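You operate a simulated robot arm through the tools that you are given. There is no shell and no other tool. Be economical: measure what you need, move in short steps, check, and stop when the job is done.

You are at the controls of a simulated robot arm. One attempt, no reset.

TASK
Pile some things up. At the end: the orange funnel from the worktop over the bins is on the table, with the green jar from there on top of it and the white dough cup on top of that; the check cloth is on the table; whatever was shut is shut again. Leave all else as you found it, and nothing knocked over.
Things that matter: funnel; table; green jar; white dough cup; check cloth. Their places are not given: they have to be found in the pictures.

It is judged by the outcome, as a careful person would: the job done as asked, and still so three seconds after it is handed in. It fails if anything else is knocked over, pushed out of place, dropped, spilled or broken. Flat cloth is picked up by pressing the open fingertips on it (5 to 10 N) and closing them slowly along it; thin cloth reads only 2 to 8 mm in the jaws.

THE ROBOT
A 7-joint arm with a two-finger parallel gripper, fixed in place. Base frame: the origin is at the foot of the arm, x ahead of it, y to its left, z up; the work surface is at about z = 920. Readings come in mm, degrees, newtons and seconds.
With the tool pointing down near the work surface it reaches from about 240 to 680 mm from the base axis. Its first joint turns from -66.0 to 66.0 degrees. Payload 2.4 kg.
The TCP is the grasp point between the finger pads, 30 mm short of the fingertips. In the tool frame z runs along the fingers and y along their closing line. Largest opening 94 mm; finger width 28, thickness 10; the body of the gripper, 50 by 96 mm, starts 55 mm behind the TCP.
Orientation is that of the tool frame in the base frame, as a unit quaternion [w, x, y, z]. With the fingers straight down and closing along the base's y, the tool's x points along the base's -x, its y along +y and its z along -z.

THE INTERFACE
- The arm moves only by the tool nudge_tool. Its argument "steps" is a list of rows, each a list of 3 entries, a list of its own where there are three numbers: the finger opening in mm, from 0 to 94, then the shift along the tool's x, y, z in units of 30 mm (1.0 is 30 mm), then the turn, a rotation vector about the tool's x, y, z in units of 6 degrees (1.0 is 6 degrees). In form: [[claw, [tx, ty, tz], [ax, ay, az]], ...]. A call has 1 to 12 rows; each row shifts and turns the commanded pose from where the row before left it, along the tool's axes as they then stand. A call with a number of a shift or a turn outside -1 to 1 is refused whole. Each row takes 0.2 s and may step no farther than 50 mm and 8.6 degrees from the row before; otherwise, or with a gripper value out of range, the whole call is refused. Where a pose cannot be reached the arm comes as near as it can. A force on the tool above 40 N (or 10 N above the force at the start of the call, whichever is more), or a blocked arm, ends the call early, and 0.2 s more pass. Each finger travels about 153 mm/s and halts on what it meets, pressing with about 22 N; the grip force reading is that of the motor and also rises with nothing between the fingers. The clock runs only during rows and for 0.2 s after the last one: add rows that do not move to give the fingers time. It gives the time, the measured TCP pose, the force on the tool (base axes), the opening and the grip force at its end, in the units of the frame above (readings bear some noise).
- Cameras (640 x 400 px; columns grow to the right, rows downward): "scene" is fixed at [45.9, 485.2, 1436.2]; the picture's right is [-0.66, -0.75, 0.00], its down [-0.47, 0.41, -0.78] and it looks along [0.59, -0.52, -0.62] (base axes); focal length 273 px, centre (320, 200). "wrist" rides on the gripper at [76, 14, -102] in the tool frame; the picture's right is [-0.18, 0.98, 0.00], its down [-0.75, -0.14, -0.64] and it looks along [-0.63, -0.12, 0.77] (tool axes); focal length 243 px, centre (320, 200).
- camera(camera): a new picture of that camera. The clock stands still meanwhile.
- pixel_to_xyz(camera, pixels): for up to 12 pixels [column, row] of the newest picture of that camera ("zoom" is the newest enlarged one), the place [x, y, z] in the base frame of the surface seen there, good to about 2 mm. The clock stands still meanwhile.
- zoom(camera, box): a new picture of the part [left, top, right, bottom] of that camera's present view, enlarged. The clock stands still meanwhile.
- sign_off(): hands the job in; it is judged then, once.

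Keep the steps short. Do not move on a guess: measure, check each grasp and each placing, and mend mistakes. In all there are 80 turns and 34 pictures (those below and enlarged ones count). Leave the gripper open and the arm clear of the work at the hand-in unless told otherwise, and finish with a single line.

The tools are called after "Request:" by a JSON object that holds its "name" and its "arguments". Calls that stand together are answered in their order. nudge_tool: Moves the arm, as the interface text tells. Its arguments: {"type":"object","properties":{"steps":{"type":"array","items":{"type":"array"}}},"required":["steps"]} The other tools are called the same way: camera (camera) takes a picture; pixel_to_xyz (camera, pixels) gives the place of the surface under pixels of a picture; zoom (camera, box) takes an enlarged picture of a part of a camera's view; sign_off () hands the job in.

At the start:

```text
time_s: 0.0
tcp_pos: [381.4, -226.9, 1219.9]
tool_rot: [0.0, 0.0, 1.0, 0.0]
force: [1.0, 0.1, 1.0]
opening: 94.0
gripper_force: 0.1
```

scene: 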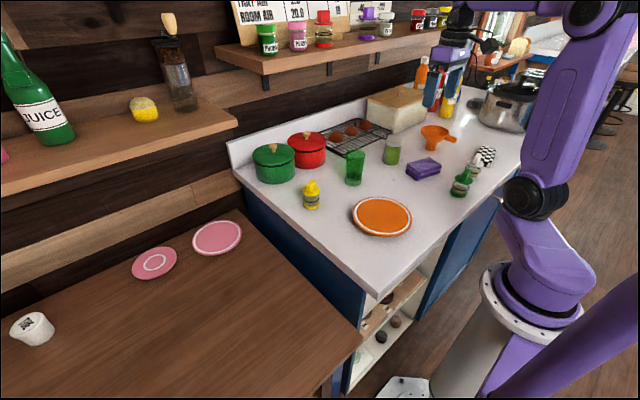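
wrist: 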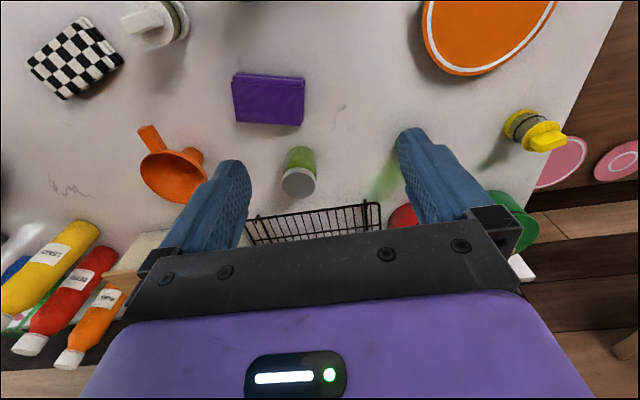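

I'll look closer at the scene: the counter things first, then the table on the left.

Request:
{"name": "zoom", "arguments": {"camera": "scene", "box": [330, 80, 530, 205]}}

Request:
{"name": "zoom", "arguments": {"camera": "scene", "box": [0, 180, 360, 400]}}

Request:
{"name": "zoom", "arguments": {"camera": "scene", "box": [230, 0, 470, 150]}}

```text
3.20 times, centred on (430, 142) of scene
```

zoom: 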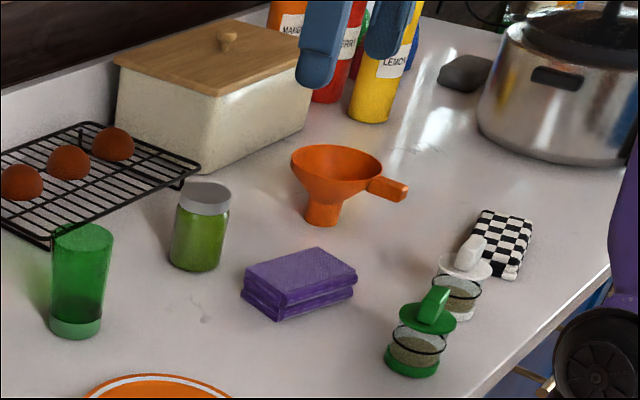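

```text
1.78 times, centred on (180, 290) of scene
```

zoom: 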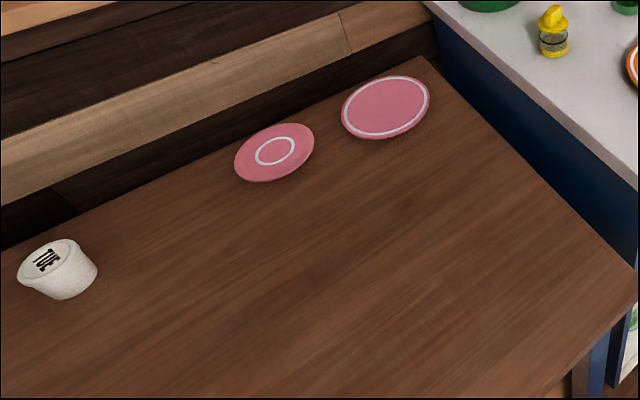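

```text
2.67 times, centred on (350, 75) of scene
```

zoom: 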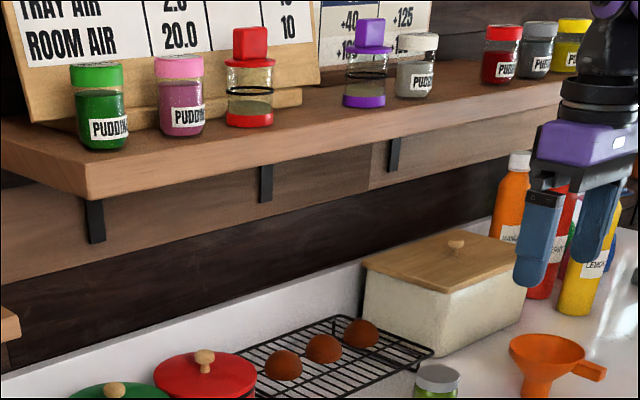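

Funnel near (437,136), green-filled jar at (391,150), check cloth at (487,155), white "TUE" cup at (33,328) on the brown table. I'll measure these from the scene picture.

Request:
{"name": "camera", "arguments": {"camera": "scene"}}

Request:
{"name": "pixel_to_xyz", "arguments": {"camera": "scene", "pixels": [[33, 322], [38, 345], [150, 340], [250, 300], [340, 340], [155, 262], [217, 238], [250, 230], [391, 140], [392, 155], [391, 162], [487, 152]]}}

Request:
{"name": "pixel_to_xyz", "arguments": {"camera": "scene", "pixels": [[430, 145], [435, 128], [423, 128], [448, 134], [455, 139], [431, 149], [461, 183], [476, 165], [423, 169], [355, 155], [382, 215], [495, 165]]}}

```text
28 pictures are left
```

scene: 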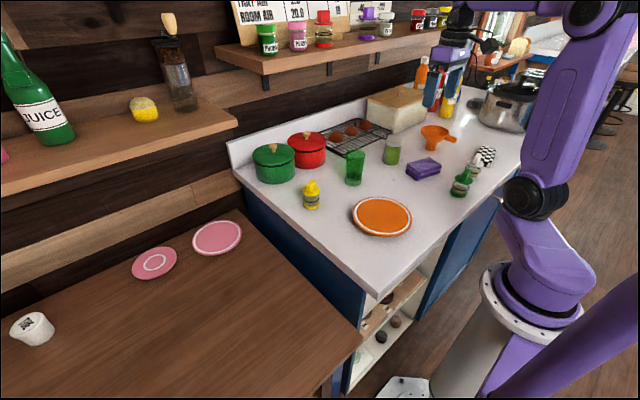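

```text
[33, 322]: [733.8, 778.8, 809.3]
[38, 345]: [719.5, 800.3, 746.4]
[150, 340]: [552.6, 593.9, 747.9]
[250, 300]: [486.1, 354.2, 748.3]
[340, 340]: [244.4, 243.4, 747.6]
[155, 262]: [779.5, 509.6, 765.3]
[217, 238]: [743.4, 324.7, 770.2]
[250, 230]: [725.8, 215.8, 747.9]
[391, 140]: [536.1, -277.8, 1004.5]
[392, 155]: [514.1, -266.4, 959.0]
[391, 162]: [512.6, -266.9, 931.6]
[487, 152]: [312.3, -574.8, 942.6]
```

```text
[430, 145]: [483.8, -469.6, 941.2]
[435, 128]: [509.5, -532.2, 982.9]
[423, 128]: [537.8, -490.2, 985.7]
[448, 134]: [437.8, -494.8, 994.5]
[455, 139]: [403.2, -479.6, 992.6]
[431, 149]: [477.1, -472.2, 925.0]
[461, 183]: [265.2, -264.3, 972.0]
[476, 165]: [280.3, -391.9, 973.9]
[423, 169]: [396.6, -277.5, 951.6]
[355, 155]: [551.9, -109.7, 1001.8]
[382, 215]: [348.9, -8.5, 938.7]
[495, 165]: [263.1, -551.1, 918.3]
```

The "TUE" cup lies about 1070 mm from the base, which may be beyond reach. I'll look closer at it and at the shelves under the counter near (385,310).

Request:
{"name": "zoom", "arguments": {"camera": "scene", "box": [320, 190, 520, 400]}}

Request:
{"name": "zoom", "arguments": {"camera": "scene", "box": [0, 295, 80, 360]}}

```text
1.90 times, centred on (420, 295) of scene
```

zoom: 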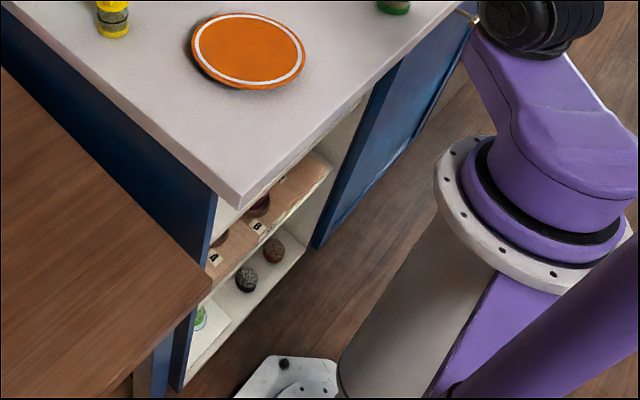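

```text
6.15 times, centred on (40, 328) of scene
```

zoom: 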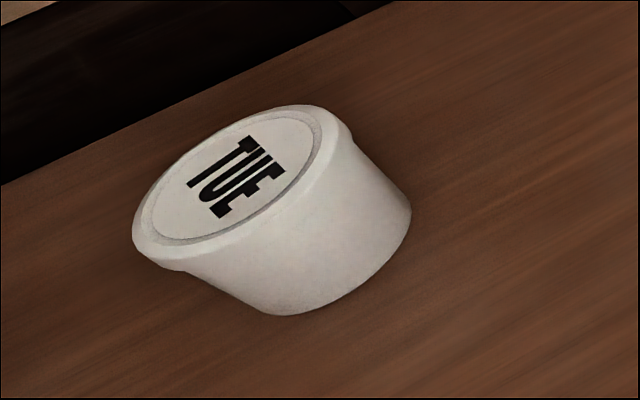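

I'll measure the candidates that are shut or could hide a second cup: pots, box, bottles, under-counter shelves.

Request:
{"name": "pixel_to_xyz", "arguments": {"camera": "scene", "pixels": [[273, 148], [308, 136], [392, 95], [380, 100], [425, 97], [515, 110], [373, 295], [402, 290], [420, 270], [375, 290], [380, 337], [476, 115]]}}

Request:
{"name": "camera", "arguments": {"camera": "wrist"}}

Request:
{"name": "pixel_to_xyz", "arguments": {"camera": "wrist", "pixels": [[60, 70], [72, 27], [28, 66], [68, 98], [120, 55], [185, 160], [150, 135], [298, 180], [170, 20], [268, 98], [10, 250], [110, 280]]}}

```text
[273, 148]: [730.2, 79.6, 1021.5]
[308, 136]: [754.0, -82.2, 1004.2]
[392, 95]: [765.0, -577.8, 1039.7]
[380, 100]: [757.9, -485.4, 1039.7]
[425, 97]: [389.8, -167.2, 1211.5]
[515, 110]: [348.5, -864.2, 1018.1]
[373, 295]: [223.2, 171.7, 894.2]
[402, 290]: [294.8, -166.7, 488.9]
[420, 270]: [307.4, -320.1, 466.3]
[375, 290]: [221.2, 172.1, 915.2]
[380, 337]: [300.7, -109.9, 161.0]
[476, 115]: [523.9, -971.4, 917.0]
```

```text
25 pictures are left
```

wrist: 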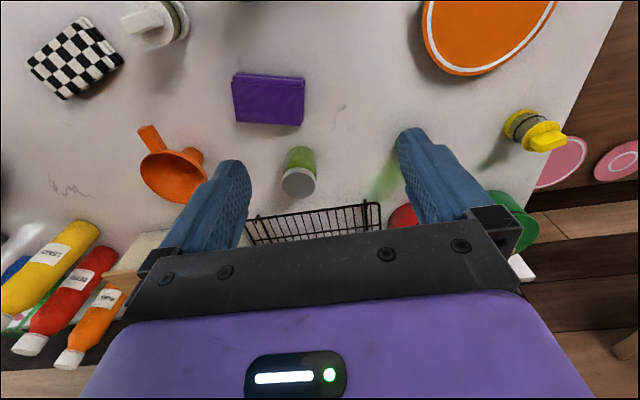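

```text
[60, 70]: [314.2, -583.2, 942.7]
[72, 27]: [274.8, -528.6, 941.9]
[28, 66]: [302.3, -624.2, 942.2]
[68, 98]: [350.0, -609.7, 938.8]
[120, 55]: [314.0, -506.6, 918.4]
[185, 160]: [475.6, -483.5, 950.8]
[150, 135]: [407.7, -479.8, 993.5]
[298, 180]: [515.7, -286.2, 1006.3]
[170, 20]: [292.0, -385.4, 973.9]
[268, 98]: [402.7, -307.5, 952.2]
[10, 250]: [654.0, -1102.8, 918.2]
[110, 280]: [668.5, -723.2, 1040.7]
```

There's a brass gleam at about (495,198) on the counter's front; I'll zoom there.

Request:
{"name": "zoom", "arguments": {"camera": "scene", "box": [425, 170, 545, 245]}}

Request:
{"name": "pixel_to_xyz", "arguments": {"camera": "zoom", "pixels": [[370, 155], [350, 200], [300, 250], [250, 300], [330, 140], [200, 250], [180, 330]]}}

```text
5.33 times, centred on (485, 208) of scene
```

zoom: 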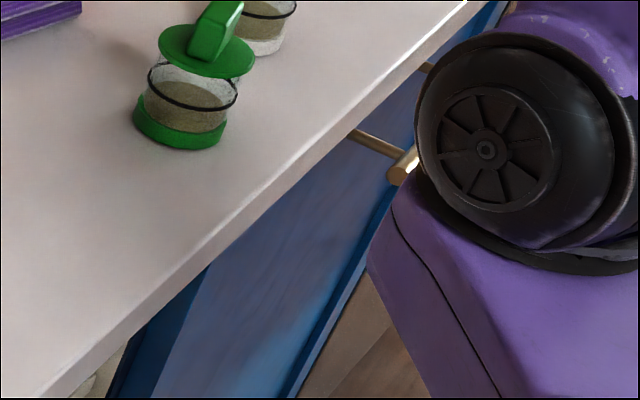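

```text
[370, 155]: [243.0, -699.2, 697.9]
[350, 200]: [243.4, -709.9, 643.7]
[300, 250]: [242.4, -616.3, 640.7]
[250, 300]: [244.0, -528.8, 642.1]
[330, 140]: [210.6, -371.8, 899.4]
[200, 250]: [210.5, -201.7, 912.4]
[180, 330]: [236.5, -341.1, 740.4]
```

A horizontal bar handle stands out from a blue front at x≈243. I'll measure it.

Request:
{"name": "pixel_to_xyz", "arguments": {"camera": "zoom", "pixels": [[402, 170], [395, 178], [410, 158], [375, 143], [360, 134], [426, 68], [300, 300], [350, 260], [385, 200]]}}

```text
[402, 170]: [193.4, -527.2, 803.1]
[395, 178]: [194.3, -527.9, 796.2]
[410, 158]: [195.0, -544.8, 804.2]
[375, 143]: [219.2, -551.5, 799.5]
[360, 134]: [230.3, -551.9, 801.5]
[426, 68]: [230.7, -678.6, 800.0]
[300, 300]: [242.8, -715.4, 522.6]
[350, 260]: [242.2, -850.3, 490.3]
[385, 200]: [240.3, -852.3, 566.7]
```

Bar handle: x≈195, z≈800, y from about -527 to -700. Before deciding, I'll measure the arm itself to judge its reach.

Request:
{"name": "pixel_to_xyz", "arguments": {"camera": "scene", "pixels": [[535, 197], [525, 265], [490, 300], [550, 240], [575, 70], [600, 20], [470, 350], [540, 130], [455, 50], [450, 30], [580, 12], [620, 340]]}}

```text
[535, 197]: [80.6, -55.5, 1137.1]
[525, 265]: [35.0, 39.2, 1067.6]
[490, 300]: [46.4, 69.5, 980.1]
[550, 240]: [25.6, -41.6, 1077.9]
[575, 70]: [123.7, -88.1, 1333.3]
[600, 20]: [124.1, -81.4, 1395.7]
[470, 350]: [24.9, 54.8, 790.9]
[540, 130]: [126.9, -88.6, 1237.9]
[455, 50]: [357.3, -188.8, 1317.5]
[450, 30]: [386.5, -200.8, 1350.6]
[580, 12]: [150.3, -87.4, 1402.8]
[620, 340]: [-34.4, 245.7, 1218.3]
```

The arm looks xArm-like: shoulder near z≈1140, so the "TUE" cup is out of reach. The scene camera cannot see the table's near part (x<250, y>300). I'll shift the hand left and look there with the wrist camera.

Request:
{"name": "nudge_tool", "arguments": {"steps": [[94, [0, 1, 0], [0, 0, 0]], [94, [0, 1, 0], [0, 0, 0]], [94, [0, 1, 0], [0, 0, 0]], [94, [0, 1, 0], [0, 0, 0]], [94, [0, 1, 0], [0, 0, 0]], [94, [0, 1, 0], [0, 0, 0]], [94, [0, 1, 0], [0, 0, 0]], [94, [0, 1, 0], [0, 0, 0]], [94, [0, 1, 0], [0, 0, 0]], [94, [0, 1, 0], [0, 0, 0]], [94, [0, 1, 0], [0, 0, 0]], [94, [0, 1, 0], [0, 0, 0]]]}}

Request:
{"name": "nudge_tool", "arguments": {"steps": [[94, [0, 0.5, 0], [0, 0, -1]], [94, [0, 0.5, 0], [0, 0, -1]], [94, [0, 0.5, 0], [0, 0, -1]], [94, [0, 0.5, 0], [0, 0, -1]], [94, [0, 0.5, 0], [0, 0, -1]], [94, [0, 0.5, 0], [0, 0, -1]], [94, [0, 0, 0], [0, 0, -1]], [94, [0, 0, 0], [0, 0, -1]], [94, [0, 0, 0], [0, 0, -1]], [94, [0, 0, 0], [0, 0, -1]]]}}

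Request:
{"name": "camera", "arguments": {"camera": "wrist"}}

```text
time_s: 2.6
tcp_pos: [381.3, 132.8, 1219.4]
tool_rot: [-0.001, 0.001, 1.0, 0.0]
force: [1.3, -0.9, -0.2]
opening: 93.8
gripper_force: 0.1
```

```text
time_s: 4.8
tcp_pos: [358.6, 218.2, 1219.9]
tool_rot: [0.0, -0.5, 0.866, 0.0]
force: [0.6, -0.2, 0.2]
opening: 93.9
gripper_force: 0.0
```

```text
23 pictures are left
```

wrist: 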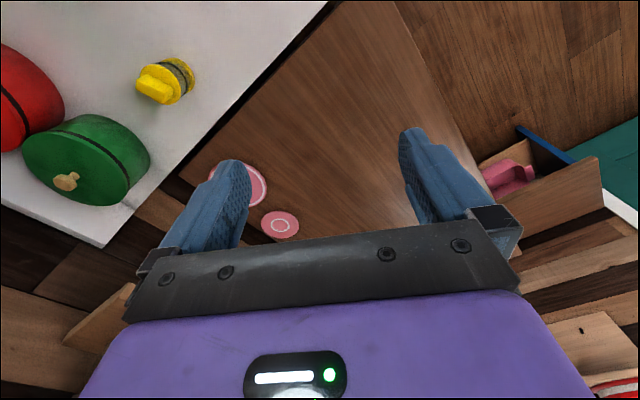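

The near table part is empty; beyond it there's a box with something pink at (510,178) and a green worktop. I'll measure those and table edges.

Request:
{"name": "pixel_to_xyz", "arguments": {"camera": "wrist", "pixels": [[510, 178], [560, 200], [600, 150], [545, 140], [470, 170], [400, 20], [340, 20], [300, 60], [350, 120], [280, 160], [600, 350], [620, 390]]}}

Request:
{"name": "zoom", "arguments": {"camera": "wrist", "box": [440, 100, 640, 230]}}

```text
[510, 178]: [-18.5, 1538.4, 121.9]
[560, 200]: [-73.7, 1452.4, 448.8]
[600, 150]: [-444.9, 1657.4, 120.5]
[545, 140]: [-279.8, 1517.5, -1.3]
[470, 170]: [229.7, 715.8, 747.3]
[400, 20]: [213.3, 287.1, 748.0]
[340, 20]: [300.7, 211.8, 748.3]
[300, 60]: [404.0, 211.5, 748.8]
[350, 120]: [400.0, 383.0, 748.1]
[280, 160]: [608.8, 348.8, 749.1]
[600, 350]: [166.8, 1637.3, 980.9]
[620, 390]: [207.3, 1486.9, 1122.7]
```

```text
3.08 times, centred on (540, 165) of wrist
```

zoom: 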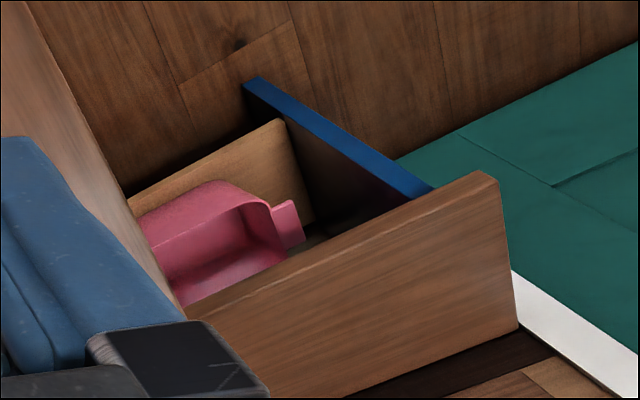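

Nothing for the task there (those things are on a far side, y≈1500). Now I'll swing right around the base to view the counter's front with the bar handle.

Request:
{"name": "nudge_tool", "arguments": {"steps": [[94, [0.47, -0.85, 0], [0, 0, 1]], [94, [0.44, -0.86, 0], [0, 0, 1]], [94, [0.41, -0.88, 0], [0, 0, 1]], [94, [0.38, -0.89, 0], [0, 0, 1]], [94, [0.35, -0.91, 0], [0, 0, 1]], [94, [0.32, -0.92, 0], [0, 0, 1]], [94, [0.28, -0.93, 0], [0, 0, 1]], [94, [0.25, -0.94, 0], [0, 0, 1]], [94, [0.22, -0.95, 0], [0, 0, 1]], [94, [0.18, -0.95, 0], [0, 0, 1]], [94, [0.15, -0.96, 0], [0, 0, 1]], [94, [0.12, -0.96, 0], [0, 0, 1]]]}}

Request:
{"name": "nudge_tool", "arguments": {"steps": [[94, [0.08, -0.97, 0], [0, 0, 1]], [94, [0.05, -0.97, 0], [0, 0, 1]], [94, [0.02, -0.97, 0], [0, 0, 1]], [94, [-0.02, -0.97, 0], [0, 0, 1]], [94, [-0.05, -0.97, 0], [0, 0, 1]], [94, [-0.08, -0.96, 0], [0, 0, 1]], [94, [-0.12, -0.96, 0], [0, 0, 1]], [94, [-0.15, -0.96, 0], [0, 0, 1]], [94, [0.5, -0.95, 0], [0, 0, 1]], [94, [0.5, -0.95, 0], [0, 0, 1]]]}}

Request:
{"name": "camera", "arguments": {"camera": "wrist"}}

```text
time_s: 7.4
tcp_pos: [412.0, -117.3, 1218.7]
tool_rot: [0.0, 0.106, 0.994, -0.001]
force: [0.3, 0.6, 0.6]
opening: 94.2
gripper_force: 0.1
```

```text
time_s: 9.6
tcp_pos: [228.0, -313.1, 1220.2]
tool_rot: [0.0, 0.588, 0.809, 0.001]
force: [-0.2, -0.8, 0.6]
opening: 93.9
gripper_force: 0.1
```

```text
21 pictures are left
```

wrist: 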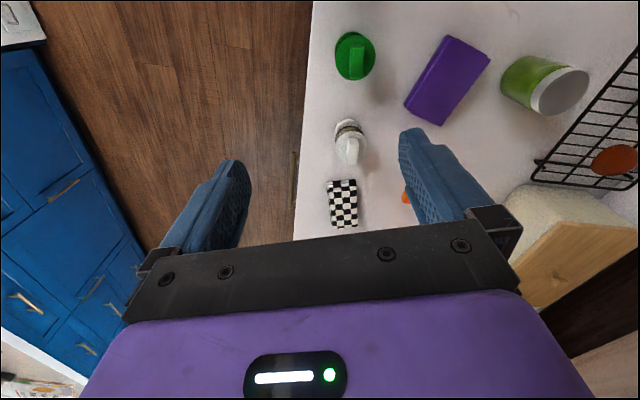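

The cupboard front below the overhang isn't visible yet. I'll bring the hand in and lower (still in front of the counter edge x=210), turn left ~32°, and look at the front.

Request:
{"name": "nudge_tool", "arguments": {"steps": [[60, [0, -0.8, 0], [0, 0, 0]], [60, [0, -0.8, 0], [0, 0, 0]], [60, [0, -0.8, 0.5], [0, 0, -1]], [60, [0, -0.67, 1], [0, 0, -1]], [60, [0, 0, 1], [0, 0, -1]], [60, [0, 0, 1], [0, 0, -1]], [60, [0, 0, 1], [0, 0, -1]], [60, [0, 0, 1], [0, 0, -0.33]], [60, [0, 0, 1], [0, 0, 0]]]}}

Request:
{"name": "camera", "arguments": {"camera": "wrist"}}

```text
time_s: 11.6
tcp_pos: [142.0, -342.4, 1024.2]
tool_rot: [0.0, 0.341, 0.94, 0.0]
force: [-0.4, 0.5, -0.9]
opening: 60.0
gripper_force: 0.1
```

```text
20 pictures are left
```

wrist: 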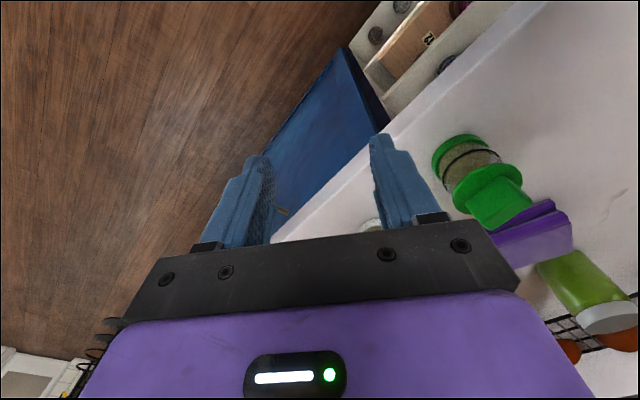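

A blue front with the bar handle at (280,210), and open bins further left. I'll turn right ~32° so the handle is between the fingers.

Request:
{"name": "nudge_tool", "arguments": {"steps": [[94, [0, 0, 0], [0, 0, 1]], [94, [0, 0, 0], [0, 0, 1]], [94, [0, 0, 0], [0, 0, 1]], [94, [0.7, 0, 0], [0, 0, 1]], [94, [0.7, -0.5, 0], [0, 0, 0.5]]]}}

Request:
{"name": "camera", "arguments": {"camera": "wrist"}}

```text
time_s: 12.8
tcp_pos: [107.4, -313.6, 1024.4]
tool_rot: [0.0, 0.552, 0.834, 0.0]
force: [0.3, -0.5, -0.2]
opening: 93.5
gripper_force: 0.1
```

```text
19 pictures are left
```

wrist: 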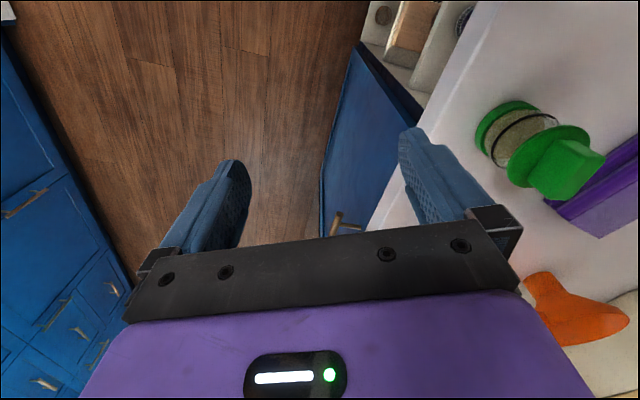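

Request:
{"name": "zoom", "arguments": {"camera": "wrist", "box": [300, 20, 440, 240]}}

Request:
{"name": "pixel_to_xyz", "arguments": {"camera": "zoom", "pixels": [[303, 60], [440, 120], [240, 230], [230, 330], [300, 200], [350, 150], [400, 100], [420, 180], [330, 250]]}}

```text
1.82 times, centred on (370, 130) of wrist
```

zoom: 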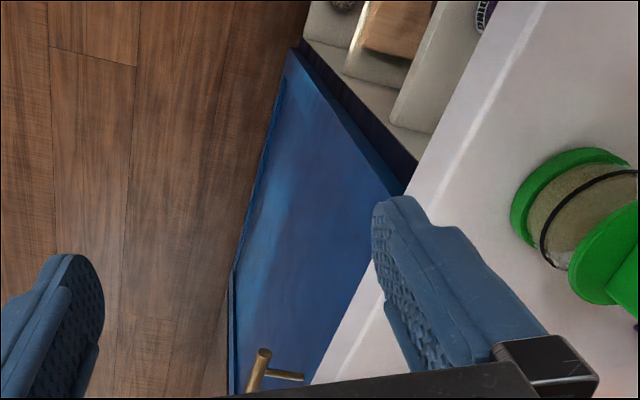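

```text
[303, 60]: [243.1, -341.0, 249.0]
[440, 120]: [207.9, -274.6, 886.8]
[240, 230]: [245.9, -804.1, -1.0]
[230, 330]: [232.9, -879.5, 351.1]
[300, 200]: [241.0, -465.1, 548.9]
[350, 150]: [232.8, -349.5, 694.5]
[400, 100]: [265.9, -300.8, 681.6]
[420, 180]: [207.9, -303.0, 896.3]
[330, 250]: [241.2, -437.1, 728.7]
```

That's one tall plain front. Now I'll turn the hand left to view the open bins under the counter (y from -330 to 170).

Request:
{"name": "nudge_tool", "arguments": {"steps": [[60, [0, 0, 0], [0, 0, -1]], [60, [0, 0, 0], [0, 0, -1]], [60, [0, 0, 0], [0, 0, -1]], [60, [0, 0, 0], [0, 0, -1]], [60, [0, 0, 0], [0, 0, -1]], [60, [0, 0, 0], [0, 0, -1]], [60, [0, 0, 0], [0, 0, -1]], [60, [0, 0, 0], [0, 0, -1]], [60, [0, 0, 0], [0, 0, -1]], [60, [0, 0, 0], [0, 0, -1]], [60, [0, 0, 0], [0, 0, -1]], [60, [0, 0, 0], [0, 0, -1]]]}}

Request:
{"name": "nudge_tool", "arguments": {"steps": [[60, [0, 0, 0], [0, 0, -1]], [60, [0, 0, 0], [0, 0, -1]], [60, [0, 0, 0], [0, 0, -1]], [60, [0, 0, 0], [0, 0, -1]], [60, [0, 0, 0], [0, 0, -1]]]}}

Request:
{"name": "camera", "arguments": {"camera": "wrist"}}

```text
time_s: 15.4
tcp_pos: [108.3, -312.8, 1025.2]
tool_rot: [0.0, -0.044, 0.999, 0.0]
force: [0.1, 0.9, -0.8]
opening: 60.1
gripper_force: 0.0
```

```text
time_s: 16.6
tcp_pos: [108.0, -313.9, 1024.5]
tool_rot: [0.0, -0.301, 0.954, 0.0]
force: [0.1, -0.9, -0.7]
opening: 60.1
gripper_force: 0.0
```

```text
17 pictures are left
```

wrist: 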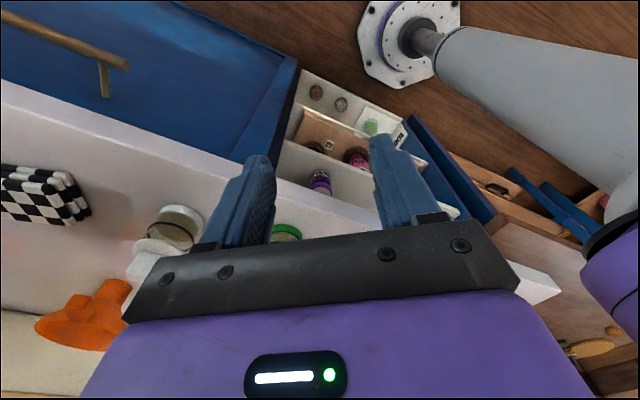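

Request:
{"name": "zoom", "arguments": {"camera": "wrist", "box": [270, 60, 450, 240]}}

Request:
{"name": "pixel_to_xyz", "arguments": {"camera": "wrist", "pixels": [[320, 185], [355, 155], [372, 127], [315, 92], [341, 104], [345, 175], [350, 200], [360, 190], [425, 180], [490, 185], [550, 200], [600, 205]]}}

Request:
{"name": "zoom", "arguments": {"camera": "wrist", "box": [430, 110, 620, 240]}}

```text
2.22 times, centred on (360, 150) of wrist
```

zoom: 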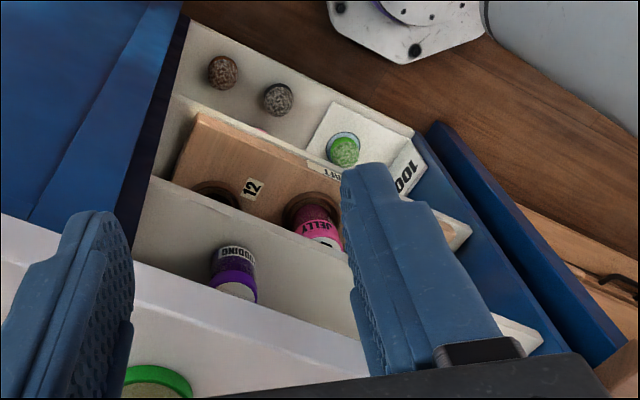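

```text
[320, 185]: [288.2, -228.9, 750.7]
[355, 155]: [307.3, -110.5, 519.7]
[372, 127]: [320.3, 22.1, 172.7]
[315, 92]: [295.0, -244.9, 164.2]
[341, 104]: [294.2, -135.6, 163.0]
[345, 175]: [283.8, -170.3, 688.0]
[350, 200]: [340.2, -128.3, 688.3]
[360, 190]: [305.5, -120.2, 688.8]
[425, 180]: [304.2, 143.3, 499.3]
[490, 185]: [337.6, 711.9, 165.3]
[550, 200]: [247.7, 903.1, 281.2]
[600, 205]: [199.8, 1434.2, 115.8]
```

```text
3.08 times, centred on (525, 175) of wrist
```

zoom: 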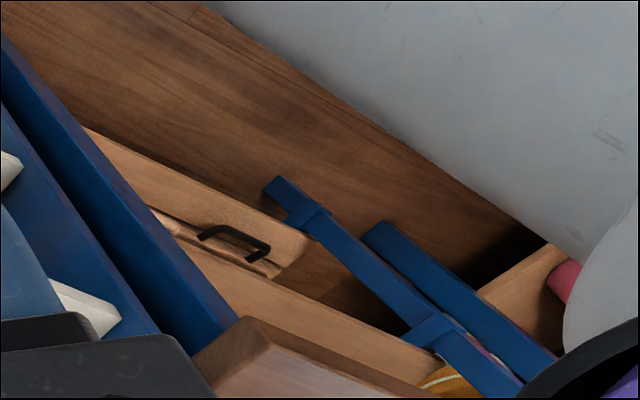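

Shelves under the counter at z≈688/490/165 with jars; the upper shelf's depth is still hidden. I'll lower the hand in front of the counter (x≈108, edge at 207), tilt it forward 24° and look in.

Request:
{"name": "nudge_tool", "arguments": {"steps": [[90, [0, 0, 1], [0, 0, 0]], [90, [0, 0, 1], [0, 0, 0]], [90, [0, 0, 1], [0, 0, 0]], [90, [0, 0, 1], [0, 0, 0]], [90, [0, 0, 0], [0, -1, 0]], [90, [0, 0, 0], [0, -1, 0]], [90, [0, 0, 0], [0, -1, 0]], [90, [0, 0, 0], [0, -1, 0]]]}}

Request:
{"name": "camera", "arguments": {"camera": "wrist"}}

```text
time_s: 18.4
tcp_pos: [107.9, -312.6, 905.7]
tool_rot: [0.199, -0.294, 0.933, 0.063]
force: [0.2, -0.2, -0.2]
opening: 90.2
gripper_force: 0.0
```

```text
14 pictures are left
```

wrist: 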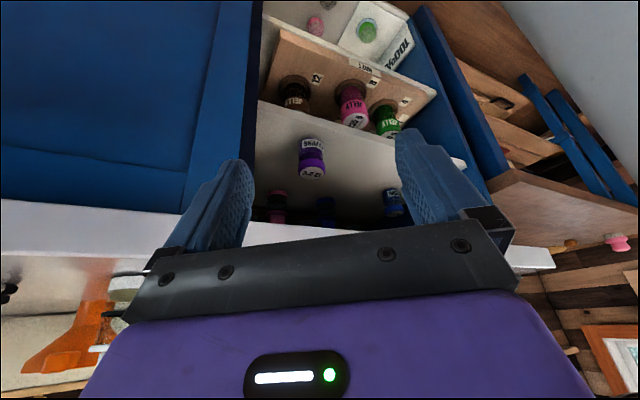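

The upper shelf holds only labelled jars; no white cup. The arm has moved, so a fresh scene picture shows what it hid before.

Request:
{"name": "camera", "arguments": {"camera": "scene"}}

```text
13 pictures are left
```

scene: 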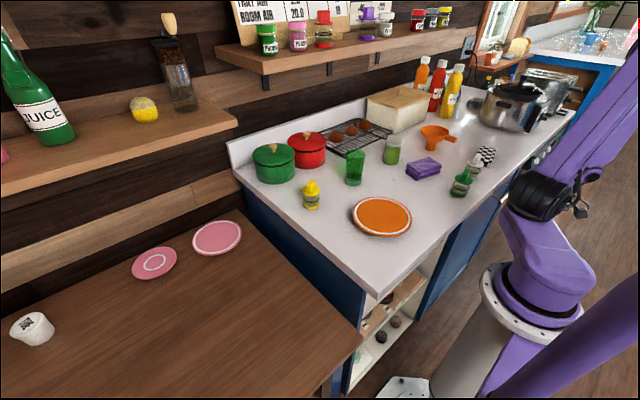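

No new cup visible. I'll lift off, straighten the hand, and swing over the table to test how far the arm really reaches toward the "TUE" cup.

Request:
{"name": "nudge_tool", "arguments": {"steps": [[60, [0, 0, 0], [0, 1, 0]], [60, [0, 0, 0], [0, 1, 0]], [60, [0, 0, 0], [0, 1, 0]], [60, [0, 0, 0], [0, 1, 0]], [60, [0, 0, -1], [0, 0, 0]], [60, [0, 0, -1], [0, 0, 0]], [60, [0, 0, -1], [0, 0, 0]], [60, [0, 0, -1], [0, 0, 0]], [60, [0, 0, -1], [0, 0, 0]], [60, [0, 0, -1], [0, 0, 0]], [60, [0, 0, -1], [0, 0, 0]], [60, [0, 0, -1], [0, 0, 0]]]}}

Request:
{"name": "nudge_tool", "arguments": {"steps": [[60, [-1, 0, -0.4], [0, 0, 0]], [60, [-1, 0, -0.4], [0, 0, 0]], [60, [-1, 0, 0], [0, 0, 0]], [60, [-1, 0, 0], [0, 0, 0]], [60, [-1, 0.5, 0], [0, 0, 0]], [60, [-1, 0.5, 0], [0, 0, 0]], [60, [-1, 0.5, 0], [0, 0, 0]], [60, [-1, 0.5, 0], [0, 0, 0]], [60, [-1, 1, 0], [0, 0, 0]], [60, [-1, 1, 0], [0, 0, 0]], [60, [-1, 1, 0], [0, 0, 0]], [60, [-1, 1, 0], [0, 0, 0]]]}}

```text
time_s: 21.0
tcp_pos: [108.3, -311.9, 1145.2]
tool_rot: [-0.001, -0.299, 0.954, 0.0]
force: [-0.3, 0.1, 0.5]
opening: 60.1
gripper_force: 0.1
```

```text
time_s: 23.6
tcp_pos: [299.3, 40.5, 1169.3]
tool_rot: [0.0, -0.299, 0.954, 0.0]
force: [0.2, 0.5, 0.5]
opening: 60.1
gripper_force: 0.0
```

Request:
{"name": "nudge_tool", "arguments": {"steps": [[60, [-0.95, 1, 0], [0, 0, -1]], [60, [-0.95, 1, 0], [0, 0, -1]], [60, [-0.75, 1, 0], [0, 0, 0]], [60, [-0.75, 1, 0], [0, 0, 0]], [60, [-0.75, 1, 0], [0, 0, 0]], [60, [-0.75, 1, 0], [0, 0, 0]], [60, [0, 0, 0], [0, -1, 0]], [60, [0, 0, 0], [0, -1, 0]], [60, [0, 0, 0], [0, -1, 0]], [60, [0, 0, 0], [0, -1, 0]], [60, [0, 0, 0], [0, -1, 0]], [60, [0, 0, 0], [0, -1, 0]]]}}

Request:
{"name": "nudge_tool", "arguments": {"steps": [[60, [-0.8, 0, 0.6], [0, -1, 0]], [60, [-0.74, 0, 0.67], [0, -1, 0]], [60, [-0.67, 0, 0.74], [0, -1, 0]], [60, [-0.59, 0, 0.81], [0, -1, 0]], [60, [-0.5, 0, 0.87], [0, 0, 0]], [60, [-0.5, 0, 0.87], [0, 0, 0]], [60, [-0.5, 0, 0.87], [0, 0, 0]], [60, [-0.5, 0, 0.87], [0, 0, 0]], [60, [-0.5, 0, 0.87], [0, 0, 0]], [60, [-0.5, 0, 0.87], [0, 0, 0]], [60, [-0.5, 0, 0.87], [0, 0, 0]], [60, [-0.5, 0, 0.87], [0, 0, 0]]]}}

```text
time_s: 26.2
tcp_pos: [282.2, 270.3, 1169.4]
tool_rot: [0.285, -0.378, 0.872, 0.123]
force: [-0.1, -0.5, -0.4]
opening: 60.1
gripper_force: 0.0
```

```text
time_s: 28.8
tcp_pos: [527.9, 534.5, 1168.7]
tool_rot: [0.459, -0.345, 0.794, 0.199]
force: [0.3, -0.1, -0.1]
opening: 60.1
gripper_force: 0.0
```

Radius 751 was reached without strain. I extend further to find the limit.

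Request:
{"name": "nudge_tool", "arguments": {"steps": [[60, [-0.5, 0, 0.87], [0, 0, 0]], [60, [-0.5, 0, 0.87], [0, 0, 0]], [60, [-0.5, 0, 0.87], [0, 0, 0]], [60, [-0.5, 0, 0.87], [0, 0, 0]], [60, [-0.5, 0, 0.87], [0, 0, 0]], [60, [-0.5, 0, 0.87], [0, 0, 0]], [60, [-0.5, 0, 0.87], [0, 0, 0]], [60, [-0.5, 0, 0.87], [0, 0, 0]]]}}

Request:
{"name": "camera", "arguments": {"camera": "wrist"}}

```text
time_s: 30.6
tcp_pos: [591.9, 612.2, 1159.1]
tool_rot: [0.459, -0.344, 0.795, 0.198]
force: [-0.2, 0.3, -0.4]
opening: 59.9
gripper_force: 0.1
out of reach, approached as far as the arm can: row 4, 5, 6, 7, 8
```

```text
12 pictures are left
```

wrist: 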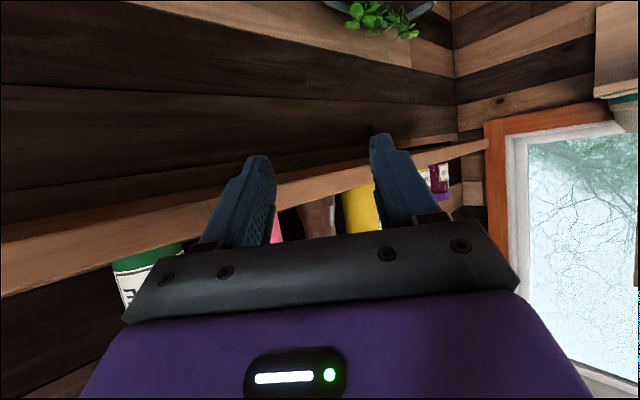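

The reach limit is about 850 mm even at shoulder height, so the "TUE" tub (≈1080 mm) can't be meant. The clear cups with coloured lids (green, white, yellow, red, purple) holding beige dough-like content form a family, so the white one on the worktop at (280,-392) is the candidate. I'll retract and check it closely.

Request:
{"name": "nudge_tool", "arguments": {"steps": [[60, [0.5, 0, -0.87], [0, 0, 0]], [60, [0.5, 0, -0.87], [0, 0, 0]], [60, [0.5, 0, -0.87], [0, 0, 0]], [60, [0.5, 0, -0.87], [0, 0, 0]], [60, [0.5, 0, -0.87], [0, 0, 0]], [60, [0.5, 0, -0.87], [0, 0, 0]], [60, [0.5, 0, -0.87], [0, 0, 0]], [60, [0.5, 0, -0.87], [0, 0, 0]], [60, [0.5, 0, -0.87], [0, 1, 0]], [60, [0.59, 0, -0.81], [0, 1, 0]], [60, [0.67, 0, -0.74], [0, 1, 0]], [60, [0.74, 0, -0.67], [0, 1, 0]]]}}

Request:
{"name": "nudge_tool", "arguments": {"steps": [[60, [0, -0.5, 0], [0, 1, 0]], [60, [0, -0.5, 0], [0, 1, 0]], [60, [0, -0.5, 0], [0, 1, 0]], [60, [0, -0.5, 0], [0, 1, 0]], [60, [0, -0.5, 0], [0, 1, 0]], [60, [0, -0.5, 0], [0, 1, 0]], [60, [0, 0, 0], [0, 0, 1]], [60, [0, 0, 0], [0, 0, 1]], [60, [0, 0, 0], [0, 0, 1]], [60, [0, 0, 0], [0, 0, 1]], [60, [0, 0, 0], [0, 0, 1]], [60, [0, 0, 0], [0, 0, 1]]]}}

```text
time_s: 33.2
tcp_pos: [344.1, 347.0, 1160.5]
tool_rot: [0.283, -0.378, 0.873, 0.123]
force: [0.1, 0.4, 0.2]
opening: 60.1
gripper_force: 0.1
```

```text
time_s: 35.8
tcp_pos: [411.3, 287.0, 1160.0]
tool_rot: [0.0, -0.094, 0.996, 0.0]
force: [0.2, 0.0, 0.1]
opening: 59.7
gripper_force: 0.0
```

Request:
{"name": "nudge_tool", "arguments": {"steps": [[60, [0.19, -0.98, 0], [0, 0, 0]], [60, [0.19, -0.98, 0], [0, 0, 0]], [60, [0.19, -0.98, 0], [0, 0, 0]], [60, [0.19, -0.98, 0], [0, 0, 0]], [60, [0.19, -0.98, 0], [0, 0, 0]], [60, [0.19, -0.98, 0], [0, 0, 0]], [60, [0.19, -0.98, 0], [0, 0, 0]], [60, [0.19, -0.98, 0], [0, 0, 0]], [60, [0.19, -0.98, 0], [0, 0, 0]], [60, [0.19, -0.98, 0], [0, 0, 0]], [60, [0.19, -0.98, 0], [0, 0, 0]], [60, [0.19, -0.98, 0], [0, 0, 0]]]}}

Request:
{"name": "nudge_tool", "arguments": {"steps": [[94, [0.87, -0.65, 0.18], [0, 0, 0]], [94, [0.87, -0.65, 0.18], [0, 0, 0]], [94, [0.87, -0.65, 0.18], [0, 0, 0]], [94, [0.87, -0.65, 0.18], [0, 0, 0]], [94, [0.87, -0.65, 0.18], [0, 0, 0]], [94, [0.87, -0.65, 0.18], [0, 0, 0]], [94, [0.87, -0.65, 0.18], [0, 0, 0]], [94, [0.87, -0.65, 0.18], [0, 0, 0]], [94, [0.87, -0.65, 0.18], [0, 0, 0]]]}}

Request:
{"name": "nudge_tool", "arguments": {"steps": [[94, [0, 0, 0], [0, 0, 1]], [94, [0, 0, 0], [0, 0, 1]], [94, [0, 0, 0], [0, 0, 1]], [94, [0, 0, 0], [0, 0, 1]], [94, [0, 0, 0], [0, 0, 1]], [94, [0, 0, 0], [0, 0, 1]], [94, [0, 0, 0], [0, 0, 1]], [94, [0, 0, 0], [0, 0, 1]], [94, [0, 0, 0], [0, 0, 1]], [94, [0, 0, 0], [0, 0, 1]]]}}

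Request:
{"name": "camera", "arguments": {"camera": "wrist"}}

```text
time_s: 38.4
tcp_pos: [410.8, -72.9, 1161.0]
tool_rot: [0.0, -0.095, 0.995, 0.0]
force: [0.1, 0.2, -0.5]
opening: 60.0
gripper_force: 0.0
```

```text
time_s: 40.4
tcp_pos: [212.8, -289.6, 1111.0]
tool_rot: [0.0, -0.096, 0.995, 0.0]
force: [-0.5, 0.8, -0.2]
opening: 93.9
gripper_force: 0.1
```

```text
time_s: 42.6
tcp_pos: [214.1, -288.2, 1110.7]
tool_rot: [0.0, 0.416, 0.909, 0.0]
force: [-0.8, 0.7, -1.1]
opening: 94.0
gripper_force: 0.1
```

```text
11 pictures are left
```

wrist: 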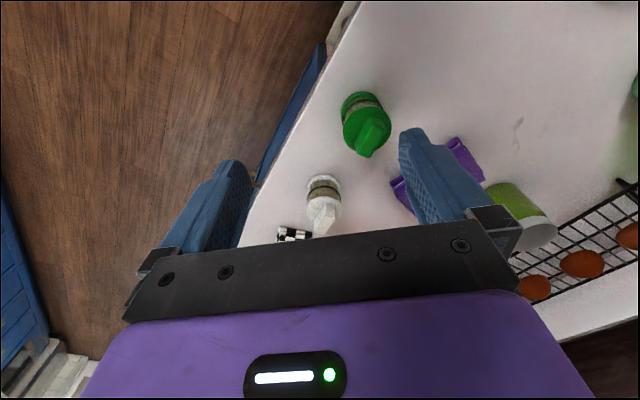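

Request:
{"name": "zoom", "arguments": {"camera": "wrist", "box": [270, 70, 420, 240]}}

Request:
{"name": "pixel_to_xyz", "arguments": {"camera": "wrist", "pixels": [[322, 180], [326, 207], [322, 220], [311, 190], [340, 188], [335, 232], [360, 100], [368, 140], [349, 115], [384, 105]]}}

```text
2.35 times, centred on (345, 155) of wrist
```

zoom: 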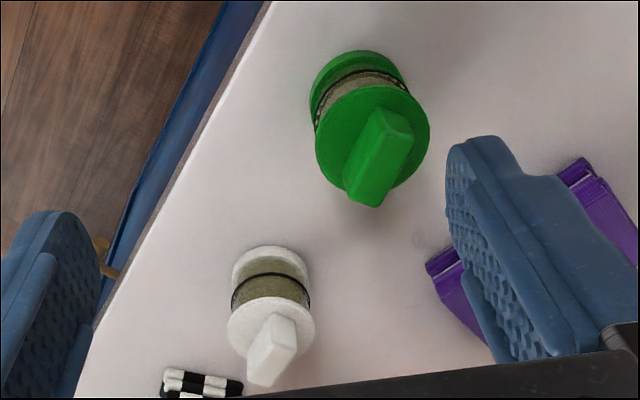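

```text
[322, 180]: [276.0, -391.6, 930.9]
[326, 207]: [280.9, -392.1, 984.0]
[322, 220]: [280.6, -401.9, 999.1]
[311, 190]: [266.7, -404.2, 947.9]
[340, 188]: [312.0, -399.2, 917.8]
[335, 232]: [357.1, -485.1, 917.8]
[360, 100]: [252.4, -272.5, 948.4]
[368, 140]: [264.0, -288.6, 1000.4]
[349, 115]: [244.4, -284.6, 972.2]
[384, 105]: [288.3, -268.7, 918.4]
```

That fits: a clear cup with a rubber band marking its dough, with a lid and bar handle. The white one is at (280,-393), top z≈1000. I start with the cloth: centre about (312,-570), 50×99 mm, top z 942, long side toward azimuth -74°. I turn the hand there and move above it.

Request:
{"name": "nudge_tool", "arguments": {"steps": [[94, [0, 0, 0], [0, 0, 1]], [94, [0, 0, 0], [0, 0, 1]], [94, [0, 0, 0], [0, 0, 1]], [94, [0, 0, 0], [0, 0, 1]]]}}

Request:
{"name": "nudge_tool", "arguments": {"steps": [[94, [-0.99, 0.04, 0], [0, 0, 0]], [94, [-0.99, 0.04, 0], [0, 0, 0]], [94, [-0.99, 0.04, 0], [0, 0, 0]], [94, [-0.99, 0.04, 0], [0, 0, 0]], [94, [-0.99, 0.04, 0], [0, 0, 0]], [94, [-0.99, 0.04, 0.3], [0, 0, 0]], [94, [-0.99, 0.04, 0.3], [0, 0, 0]], [94, [-0.99, 0.04, 0.3], [0, 0, 0]], [94, [-0.99, 0.04, 0.3], [0, 0, 0]], [94, [-0.99, 0.04, 0.3], [0, 0, 0]]]}}

Request:
{"name": "camera", "arguments": {"camera": "wrist"}}

```text
time_s: 43.6
tcp_pos: [213.7, -289.7, 1111.4]
tool_rot: [0.0, 0.597, 0.802, 0.0]
force: [0.1, 0.4, 0.2]
opening: 93.8
gripper_force: 0.1
```

```text
time_s: 45.8
tcp_pos: [311.4, -568.9, 1066.7]
tool_rot: [0.0, 0.595, 0.804, 0.0]
force: [0.6, 0.6, 0.3]
opening: 94.1
gripper_force: 0.1
```

```text
9 pictures are left
```

wrist: 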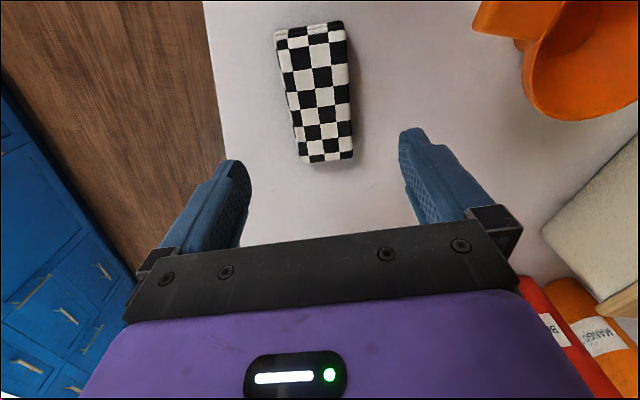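

The cloth is in plain view; I'll measure its corners and the funnel's tab and rim from this picture.

Request:
{"name": "pixel_to_xyz", "arguments": {"camera": "wrist", "pixels": [[278, 33], [342, 25], [302, 158], [351, 155], [316, 90], [283, 90], [350, 80], [480, 12], [515, 25], [540, 60], [535, 40], [590, 60]]}}

```text
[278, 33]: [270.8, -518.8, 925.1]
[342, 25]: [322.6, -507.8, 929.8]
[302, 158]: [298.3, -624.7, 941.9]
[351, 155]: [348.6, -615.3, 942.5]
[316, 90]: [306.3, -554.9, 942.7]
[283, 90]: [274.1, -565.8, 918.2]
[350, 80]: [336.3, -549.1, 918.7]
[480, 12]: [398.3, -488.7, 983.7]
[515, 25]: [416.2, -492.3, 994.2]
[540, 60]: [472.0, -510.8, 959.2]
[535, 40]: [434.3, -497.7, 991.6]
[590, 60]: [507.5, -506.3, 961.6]
```

Cloth centre (310,-567); the hand is at (311,-569). Going straight down so the fingertips straddle it.

Request:
{"name": "nudge_tool", "arguments": {"steps": [[94, [0, 0, 1], [0, 0, 0]], [94, [0, 0, 1], [0, 0, 0]], [94, [0, 0, 1], [0, 0, 0]], [94, [0, 0, 0.5], [0, 0, 0]], [94, [0, 0, 0.2], [0, 0, 0]]]}}

Request:
{"name": "nudge_tool", "arguments": {"steps": [[70, [0, 0, 0.06], [0, 0, 0]], [58, [0, 0, 0], [0, 0, 0]], [50, [0, 0, 0], [0, 0, 0]], [44, [0, 0, 0], [0, 0, 0]], [38, [0, 0, 0], [0, 0, 0]], [32, [0, 0, 0], [0, 0, 0]], [26, [0, 0, 0], [0, 0, 0]], [20, [0, 0, 0], [0, 0, 0]], [10, [0, 0, 0], [0, 0, 0]], [10, [0, 0, 0], [0, 0, 0]]]}}

```text
time_s: 47.0
tcp_pos: [311.7, -571.2, 956.0]
tool_rot: [0.0, 0.596, 0.803, 0.0]
force: [0.7, 0.0, -0.6]
opening: 93.9
gripper_force: 0.1
```

```text
time_s: 49.2
tcp_pos: [311.5, -570.3, 953.8]
tool_rot: [0.0, 0.595, 0.803, 0.0]
force: [0.0, -0.4, 1.4]
opening: 59.6
gripper_force: 22.4
```

Held at 59.6 mm with 22 N. I lift it and read.

Request:
{"name": "nudge_tool", "arguments": {"steps": [[10, [0, 0, -0.3], [0, 0, 0]], [10, [0, 0, -0.6], [0, 0, 0]], [10, [0, 0, -1], [0, 0, 0]], [10, [0, 0, -1], [0, 0, 0]], [10, [0, 0, -1], [0, 0, 0]], [10, [0, 0, -1], [0, 0, 0]], [10, [0, 0, -1], [0, 0, 0]]]}}

Request:
{"name": "camera", "arguments": {"camera": "wrist"}}

```text
time_s: 50.8
tcp_pos: [311.0, -570.1, 1130.6]
tool_rot: [-0.002, 0.596, 0.803, 0.0]
force: [-0.4, 0.2, -0.5]
opening: 59.2
gripper_force: 22.1
```

```text
8 pictures are left
```

wrist: 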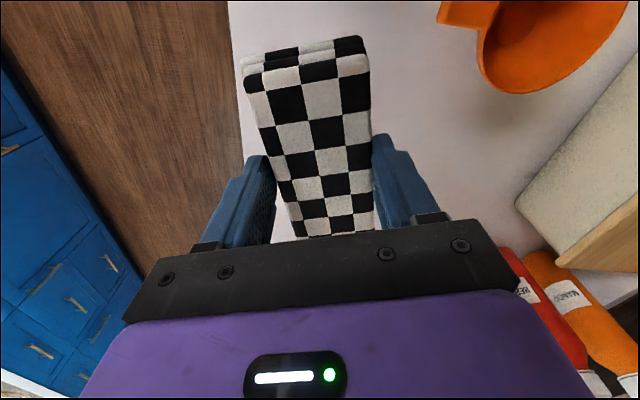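

The cloth is firmly held. I draw it inward, then swing round the base to the table side at z≈1130, clear of everything.

Request:
{"name": "nudge_tool", "arguments": {"steps": [[10, [1, 0, 0], [0, 0, 0]], [10, [1, 0, 0], [0, 0, 0]], [10, [1, 0, 0], [0, 0, 0]], [10, [1, 0, 0], [0, 0, 0]], [10, [1, 0, 0], [0, 0, 0]], [10, [1, 0, 0], [0, 0, 0]], [10, [1, 0, 0], [0, 0, 0]], [10, [1, 0, 0], [0, 0, 0]], [10, [1, 0, 0], [0, 0, 0]]]}}

Request:
{"name": "nudge_tool", "arguments": {"steps": [[10, [0.395, 0.962, 0], [0, 0, -0.767]], [10, [0.395, 0.962, 0], [0, 0, -0.767]], [10, [0.395, 0.962, 0], [0, 0, -0.767]], [10, [0.395, 0.962, 0], [0, 0, -0.767]], [10, [0.395, 0.962, 0], [0, 0, -0.767]], [10, [0.395, 0.962, 0], [0, 0, -0.767]], [10, [0.395, 0.962, 0], [0, 0, -0.767]], [10, [0.395, 0.962, 0], [0, 0, -0.767]], [10, [0.395, 0.962, 0], [0, 0, -0.767]], [10, [0.395, 0.962, 0], [0, 0, -0.767]], [10, [0.395, 0.962, 0], [0, 0, -0.767]], [10, [0.395, 0.962, 0], [0, 0, -0.767]]]}}

Request:
{"name": "nudge_tool", "arguments": {"steps": [[10, [0.395, 0.962, 0], [0, 0, -0.767]], [10, [0.395, 0.962, 0], [0, 0, -0.767]], [10, [0.395, 0.962, 0], [0, 0, -0.767]], [10, [0.395, 0.962, 0], [0, 0, -0.767]], [10, [0.395, 0.962, 0], [0, 0, -0.767]], [10, [0.395, 0.962, 0], [0, 0, -0.767]], [10, [0.395, 0.962, 0], [0, 0, -0.767]], [10, [0.395, 0.962, 0], [0, 0, -0.767]], [10, [0.395, 0.962, 0], [0, 0, -0.767]], [10, [0.395, 0.962, 0], [0, 0, -0.767]], [10, [0.395, 0.962, 0], [0, 0, -0.767]], [10, [0.395, 0.962, 0], [0, 0, -0.767]]]}}

```text
time_s: 52.8
tcp_pos: [231.9, -311.4, 1131.7]
tool_rot: [0.0, 0.596, 0.803, 0.0]
force: [0.4, 0.6, -1.1]
opening: 59.3
gripper_force: 21.7
```

```text
time_s: 55.4
tcp_pos: [387.6, 13.4, 1130.5]
tool_rot: [0.0, 0.155, 0.988, 0.0]
force: [-0.4, -0.4, -0.1]
opening: 59.3
gripper_force: 22.3
```

```text
time_s: 58.0
tcp_pos: [206.7, 327.5, 1130.7]
tool_rot: [0.0, -0.321, 0.947, 0.0]
force: [-1.1, -0.1, -0.2]
opening: 59.2
gripper_force: 22.0
```

Over the table's near edge. I extend to about (310,500) while descending, then lower to just above the table (z 748; the cloth will touch near TCP z 783).

Request:
{"name": "nudge_tool", "arguments": {"steps": [[10, [-0.886, 0.352, 0.7], [0, 0, 0]], [10, [-0.886, 0.352, 0.7], [0, 0, 0]], [10, [-0.886, 0.352, 0.7], [0, 0, 0]], [10, [-0.886, 0.352, 0.7], [0, 0, 0]], [10, [-0.886, 0.352, 0.7], [0, 0, 0]], [10, [-0.886, 0.352, 0.7], [0, 0, 0]], [10, [-0.886, 0.352, 0.7], [0, 0, 0]]]}}

Request:
{"name": "nudge_tool", "arguments": {"steps": [[10, [0, 0, 1], [0, 0, 0]], [10, [0, 0, 1], [0, 0, 0]], [10, [0, 0, 1], [0, 0, 0]], [10, [0, 0, 1], [0, 0, 0]], [10, [0, 0, 1], [0, 0, 0]], [10, [0, 0, 1], [0, 0, 0]], [10, [0, 0, 0.3], [0, 0, 0]], [10, [0, 0, 0.2], [0, 0, 0]]]}}

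```text
time_s: 59.6
tcp_pos: [311.6, 499.2, 982.7]
tool_rot: [0.0, -0.321, 0.947, 0.0]
force: [-0.5, 0.7, -0.9]
opening: 58.8
gripper_force: 21.8
```

```text
time_s: 61.4
tcp_pos: [308.8, 499.4, 787.7]
tool_rot: [0.001, -0.32, 0.947, 0.0]
force: [0.4, 0.0, -0.4]
opening: 58.8
gripper_force: 22.2
```

Now a few mm more down until it touches, then open slowly and rise.

Request:
{"name": "nudge_tool", "arguments": {"steps": [[10, [0, 0, 0.1], [0, 0, 0]], [10, [0, 0, 0.08], [0, 0, 0]], [62, [0, 0, 0], [0, 0, 0]], [70, [0, 0, 0], [0, 0, 0]], [85, [0, 0, 0], [0, 0, 0]], [94, [0, 0, 0], [0, 0, 0]], [94, [0, 0, -0.5], [0, 0, 0]], [94, [0, 0, -1], [0, 0, 0]], [94, [0, 0, -1], [0, 0, 0]], [94, [0, 0, -1], [0, 0, 0]], [94, [0, 0, -1], [0, 0, 0]], [94, [0, 0, -1], [0, 0, 0]]]}}

```text
time_s: 64.0
tcp_pos: [310.3, 499.5, 949.1]
tool_rot: [-0.001, -0.32, 0.948, 0.0]
force: [-1.0, 0.0, -0.8]
opening: 94.1
gripper_force: 0.1
```

Cloth released. I rise and travel along x≈310 back over the worktop toward the funnel.

Request:
{"name": "nudge_tool", "arguments": {"steps": [[94, [0.75, -1, -0.9], [0, 0, 0]], [94, [0.75, -1, -0.9], [0, 0, 0]], [94, [0.75, -1, -0.9], [0, 0, 0]], [94, [0.75, -1, -0.9], [0, 0, 0]], [94, [0.75, -1, -0.9], [0, 0, 0]], [94, [0.75, -1, -0.9], [0, 0, 0]], [94, [0.75, -1, 0], [0, 0, 0]], [94, [0.75, -1, 0], [0, 0, 0]], [94, [0.75, -1, 0], [0, 0, 0]], [94, [0.75, -1, 0], [0, 0, 0]], [94, [0.75, -1, 0], [0, 0, 0]], [94, [0.75, -1, 0], [0, 0, 0]]]}}

Request:
{"name": "nudge_tool", "arguments": {"steps": [[94, [0.75, -1, 0], [0, 0, 0]], [94, [0.75, -1, 0], [0, 0, 0]], [94, [0.75, -1, 0], [0, 0, 0]], [94, [0.75, -1, 0], [0, 0, 0]], [94, [0.75, -1, 0], [0, 0, 0]], [94, [0.75, -1, 0], [0, 0, 0]], [94, [0.75, -1, 0], [0, 0, 0]], [94, [0.75, -1, 0], [0, 0, 0]], [94, [0.75, -1, 0], [0, 0, 0]], [94, [0.75, -1, 0], [0, 0, 0]], [94, [0.75, -1, 0], [0, 0, 0]], [94, [0.75, -1, 0], [0, 0, 0]]]}}

Request:
{"name": "nudge_tool", "arguments": {"steps": [[94, [0, 0, 0], [0, 0, 1]], [94, [0, 0, 0], [0, 0, 1]], [94, [0, 0, 0], [0, 0, 1]], [94, [0, 0, 0], [0, 0, 1]], [94, [0, 0, 0], [0, 0, 1]], [94, [0, 0, 0], [0, 0, 1]], [94, [0, 0, 0], [0, 0, 0.22]], [94, [-1, -0.85, 0], [0, 0, 0]], [94, [-1, -0.85, 0], [0, 0, 0]]]}}

Request:
{"name": "camera", "arguments": {"camera": "wrist"}}

```text
time_s: 66.6
tcp_pos: [313.7, 49.8, 1109.3]
tool_rot: [0.001, -0.321, 0.947, 0.0]
force: [0.3, -0.4, 0.6]
opening: 94.0
gripper_force: 0.1
```

```text
time_s: 69.2
tcp_pos: [318.9, -400.9, 1110.8]
tool_rot: [0.0, -0.321, 0.947, 0.0]
force: [0.4, 0.3, -0.6]
opening: 93.8
gripper_force: 0.1
```

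```text
time_s: 71.2
tcp_pos: [377.6, -450.5, 1111.6]
tool_rot: [0.0, 0.001, 1.0, 0.0]
force: [-0.1, 1.1, -0.2]
opening: 94.1
gripper_force: 0.3
```

```text
7 pictures are left
```

wrist: 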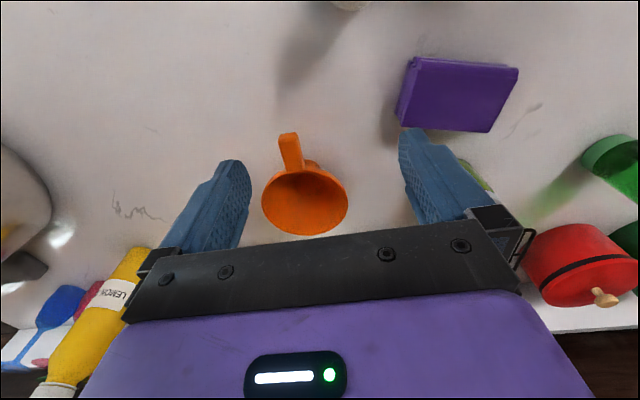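

Request:
{"name": "pixel_to_xyz", "arguments": {"camera": "wrist", "pixels": [[288, 136], [281, 145], [297, 143], [283, 160], [301, 160], [290, 150], [264, 203], [346, 196], [305, 233], [305, 200], [297, 172], [312, 168]]}}

```text
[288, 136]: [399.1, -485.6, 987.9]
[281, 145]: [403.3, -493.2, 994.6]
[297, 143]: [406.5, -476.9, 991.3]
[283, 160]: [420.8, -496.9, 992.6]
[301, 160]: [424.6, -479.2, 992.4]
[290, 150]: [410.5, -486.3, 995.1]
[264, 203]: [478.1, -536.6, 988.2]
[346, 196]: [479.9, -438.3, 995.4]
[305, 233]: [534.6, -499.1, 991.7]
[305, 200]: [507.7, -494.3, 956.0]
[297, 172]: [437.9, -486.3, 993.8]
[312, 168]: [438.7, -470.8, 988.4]
```

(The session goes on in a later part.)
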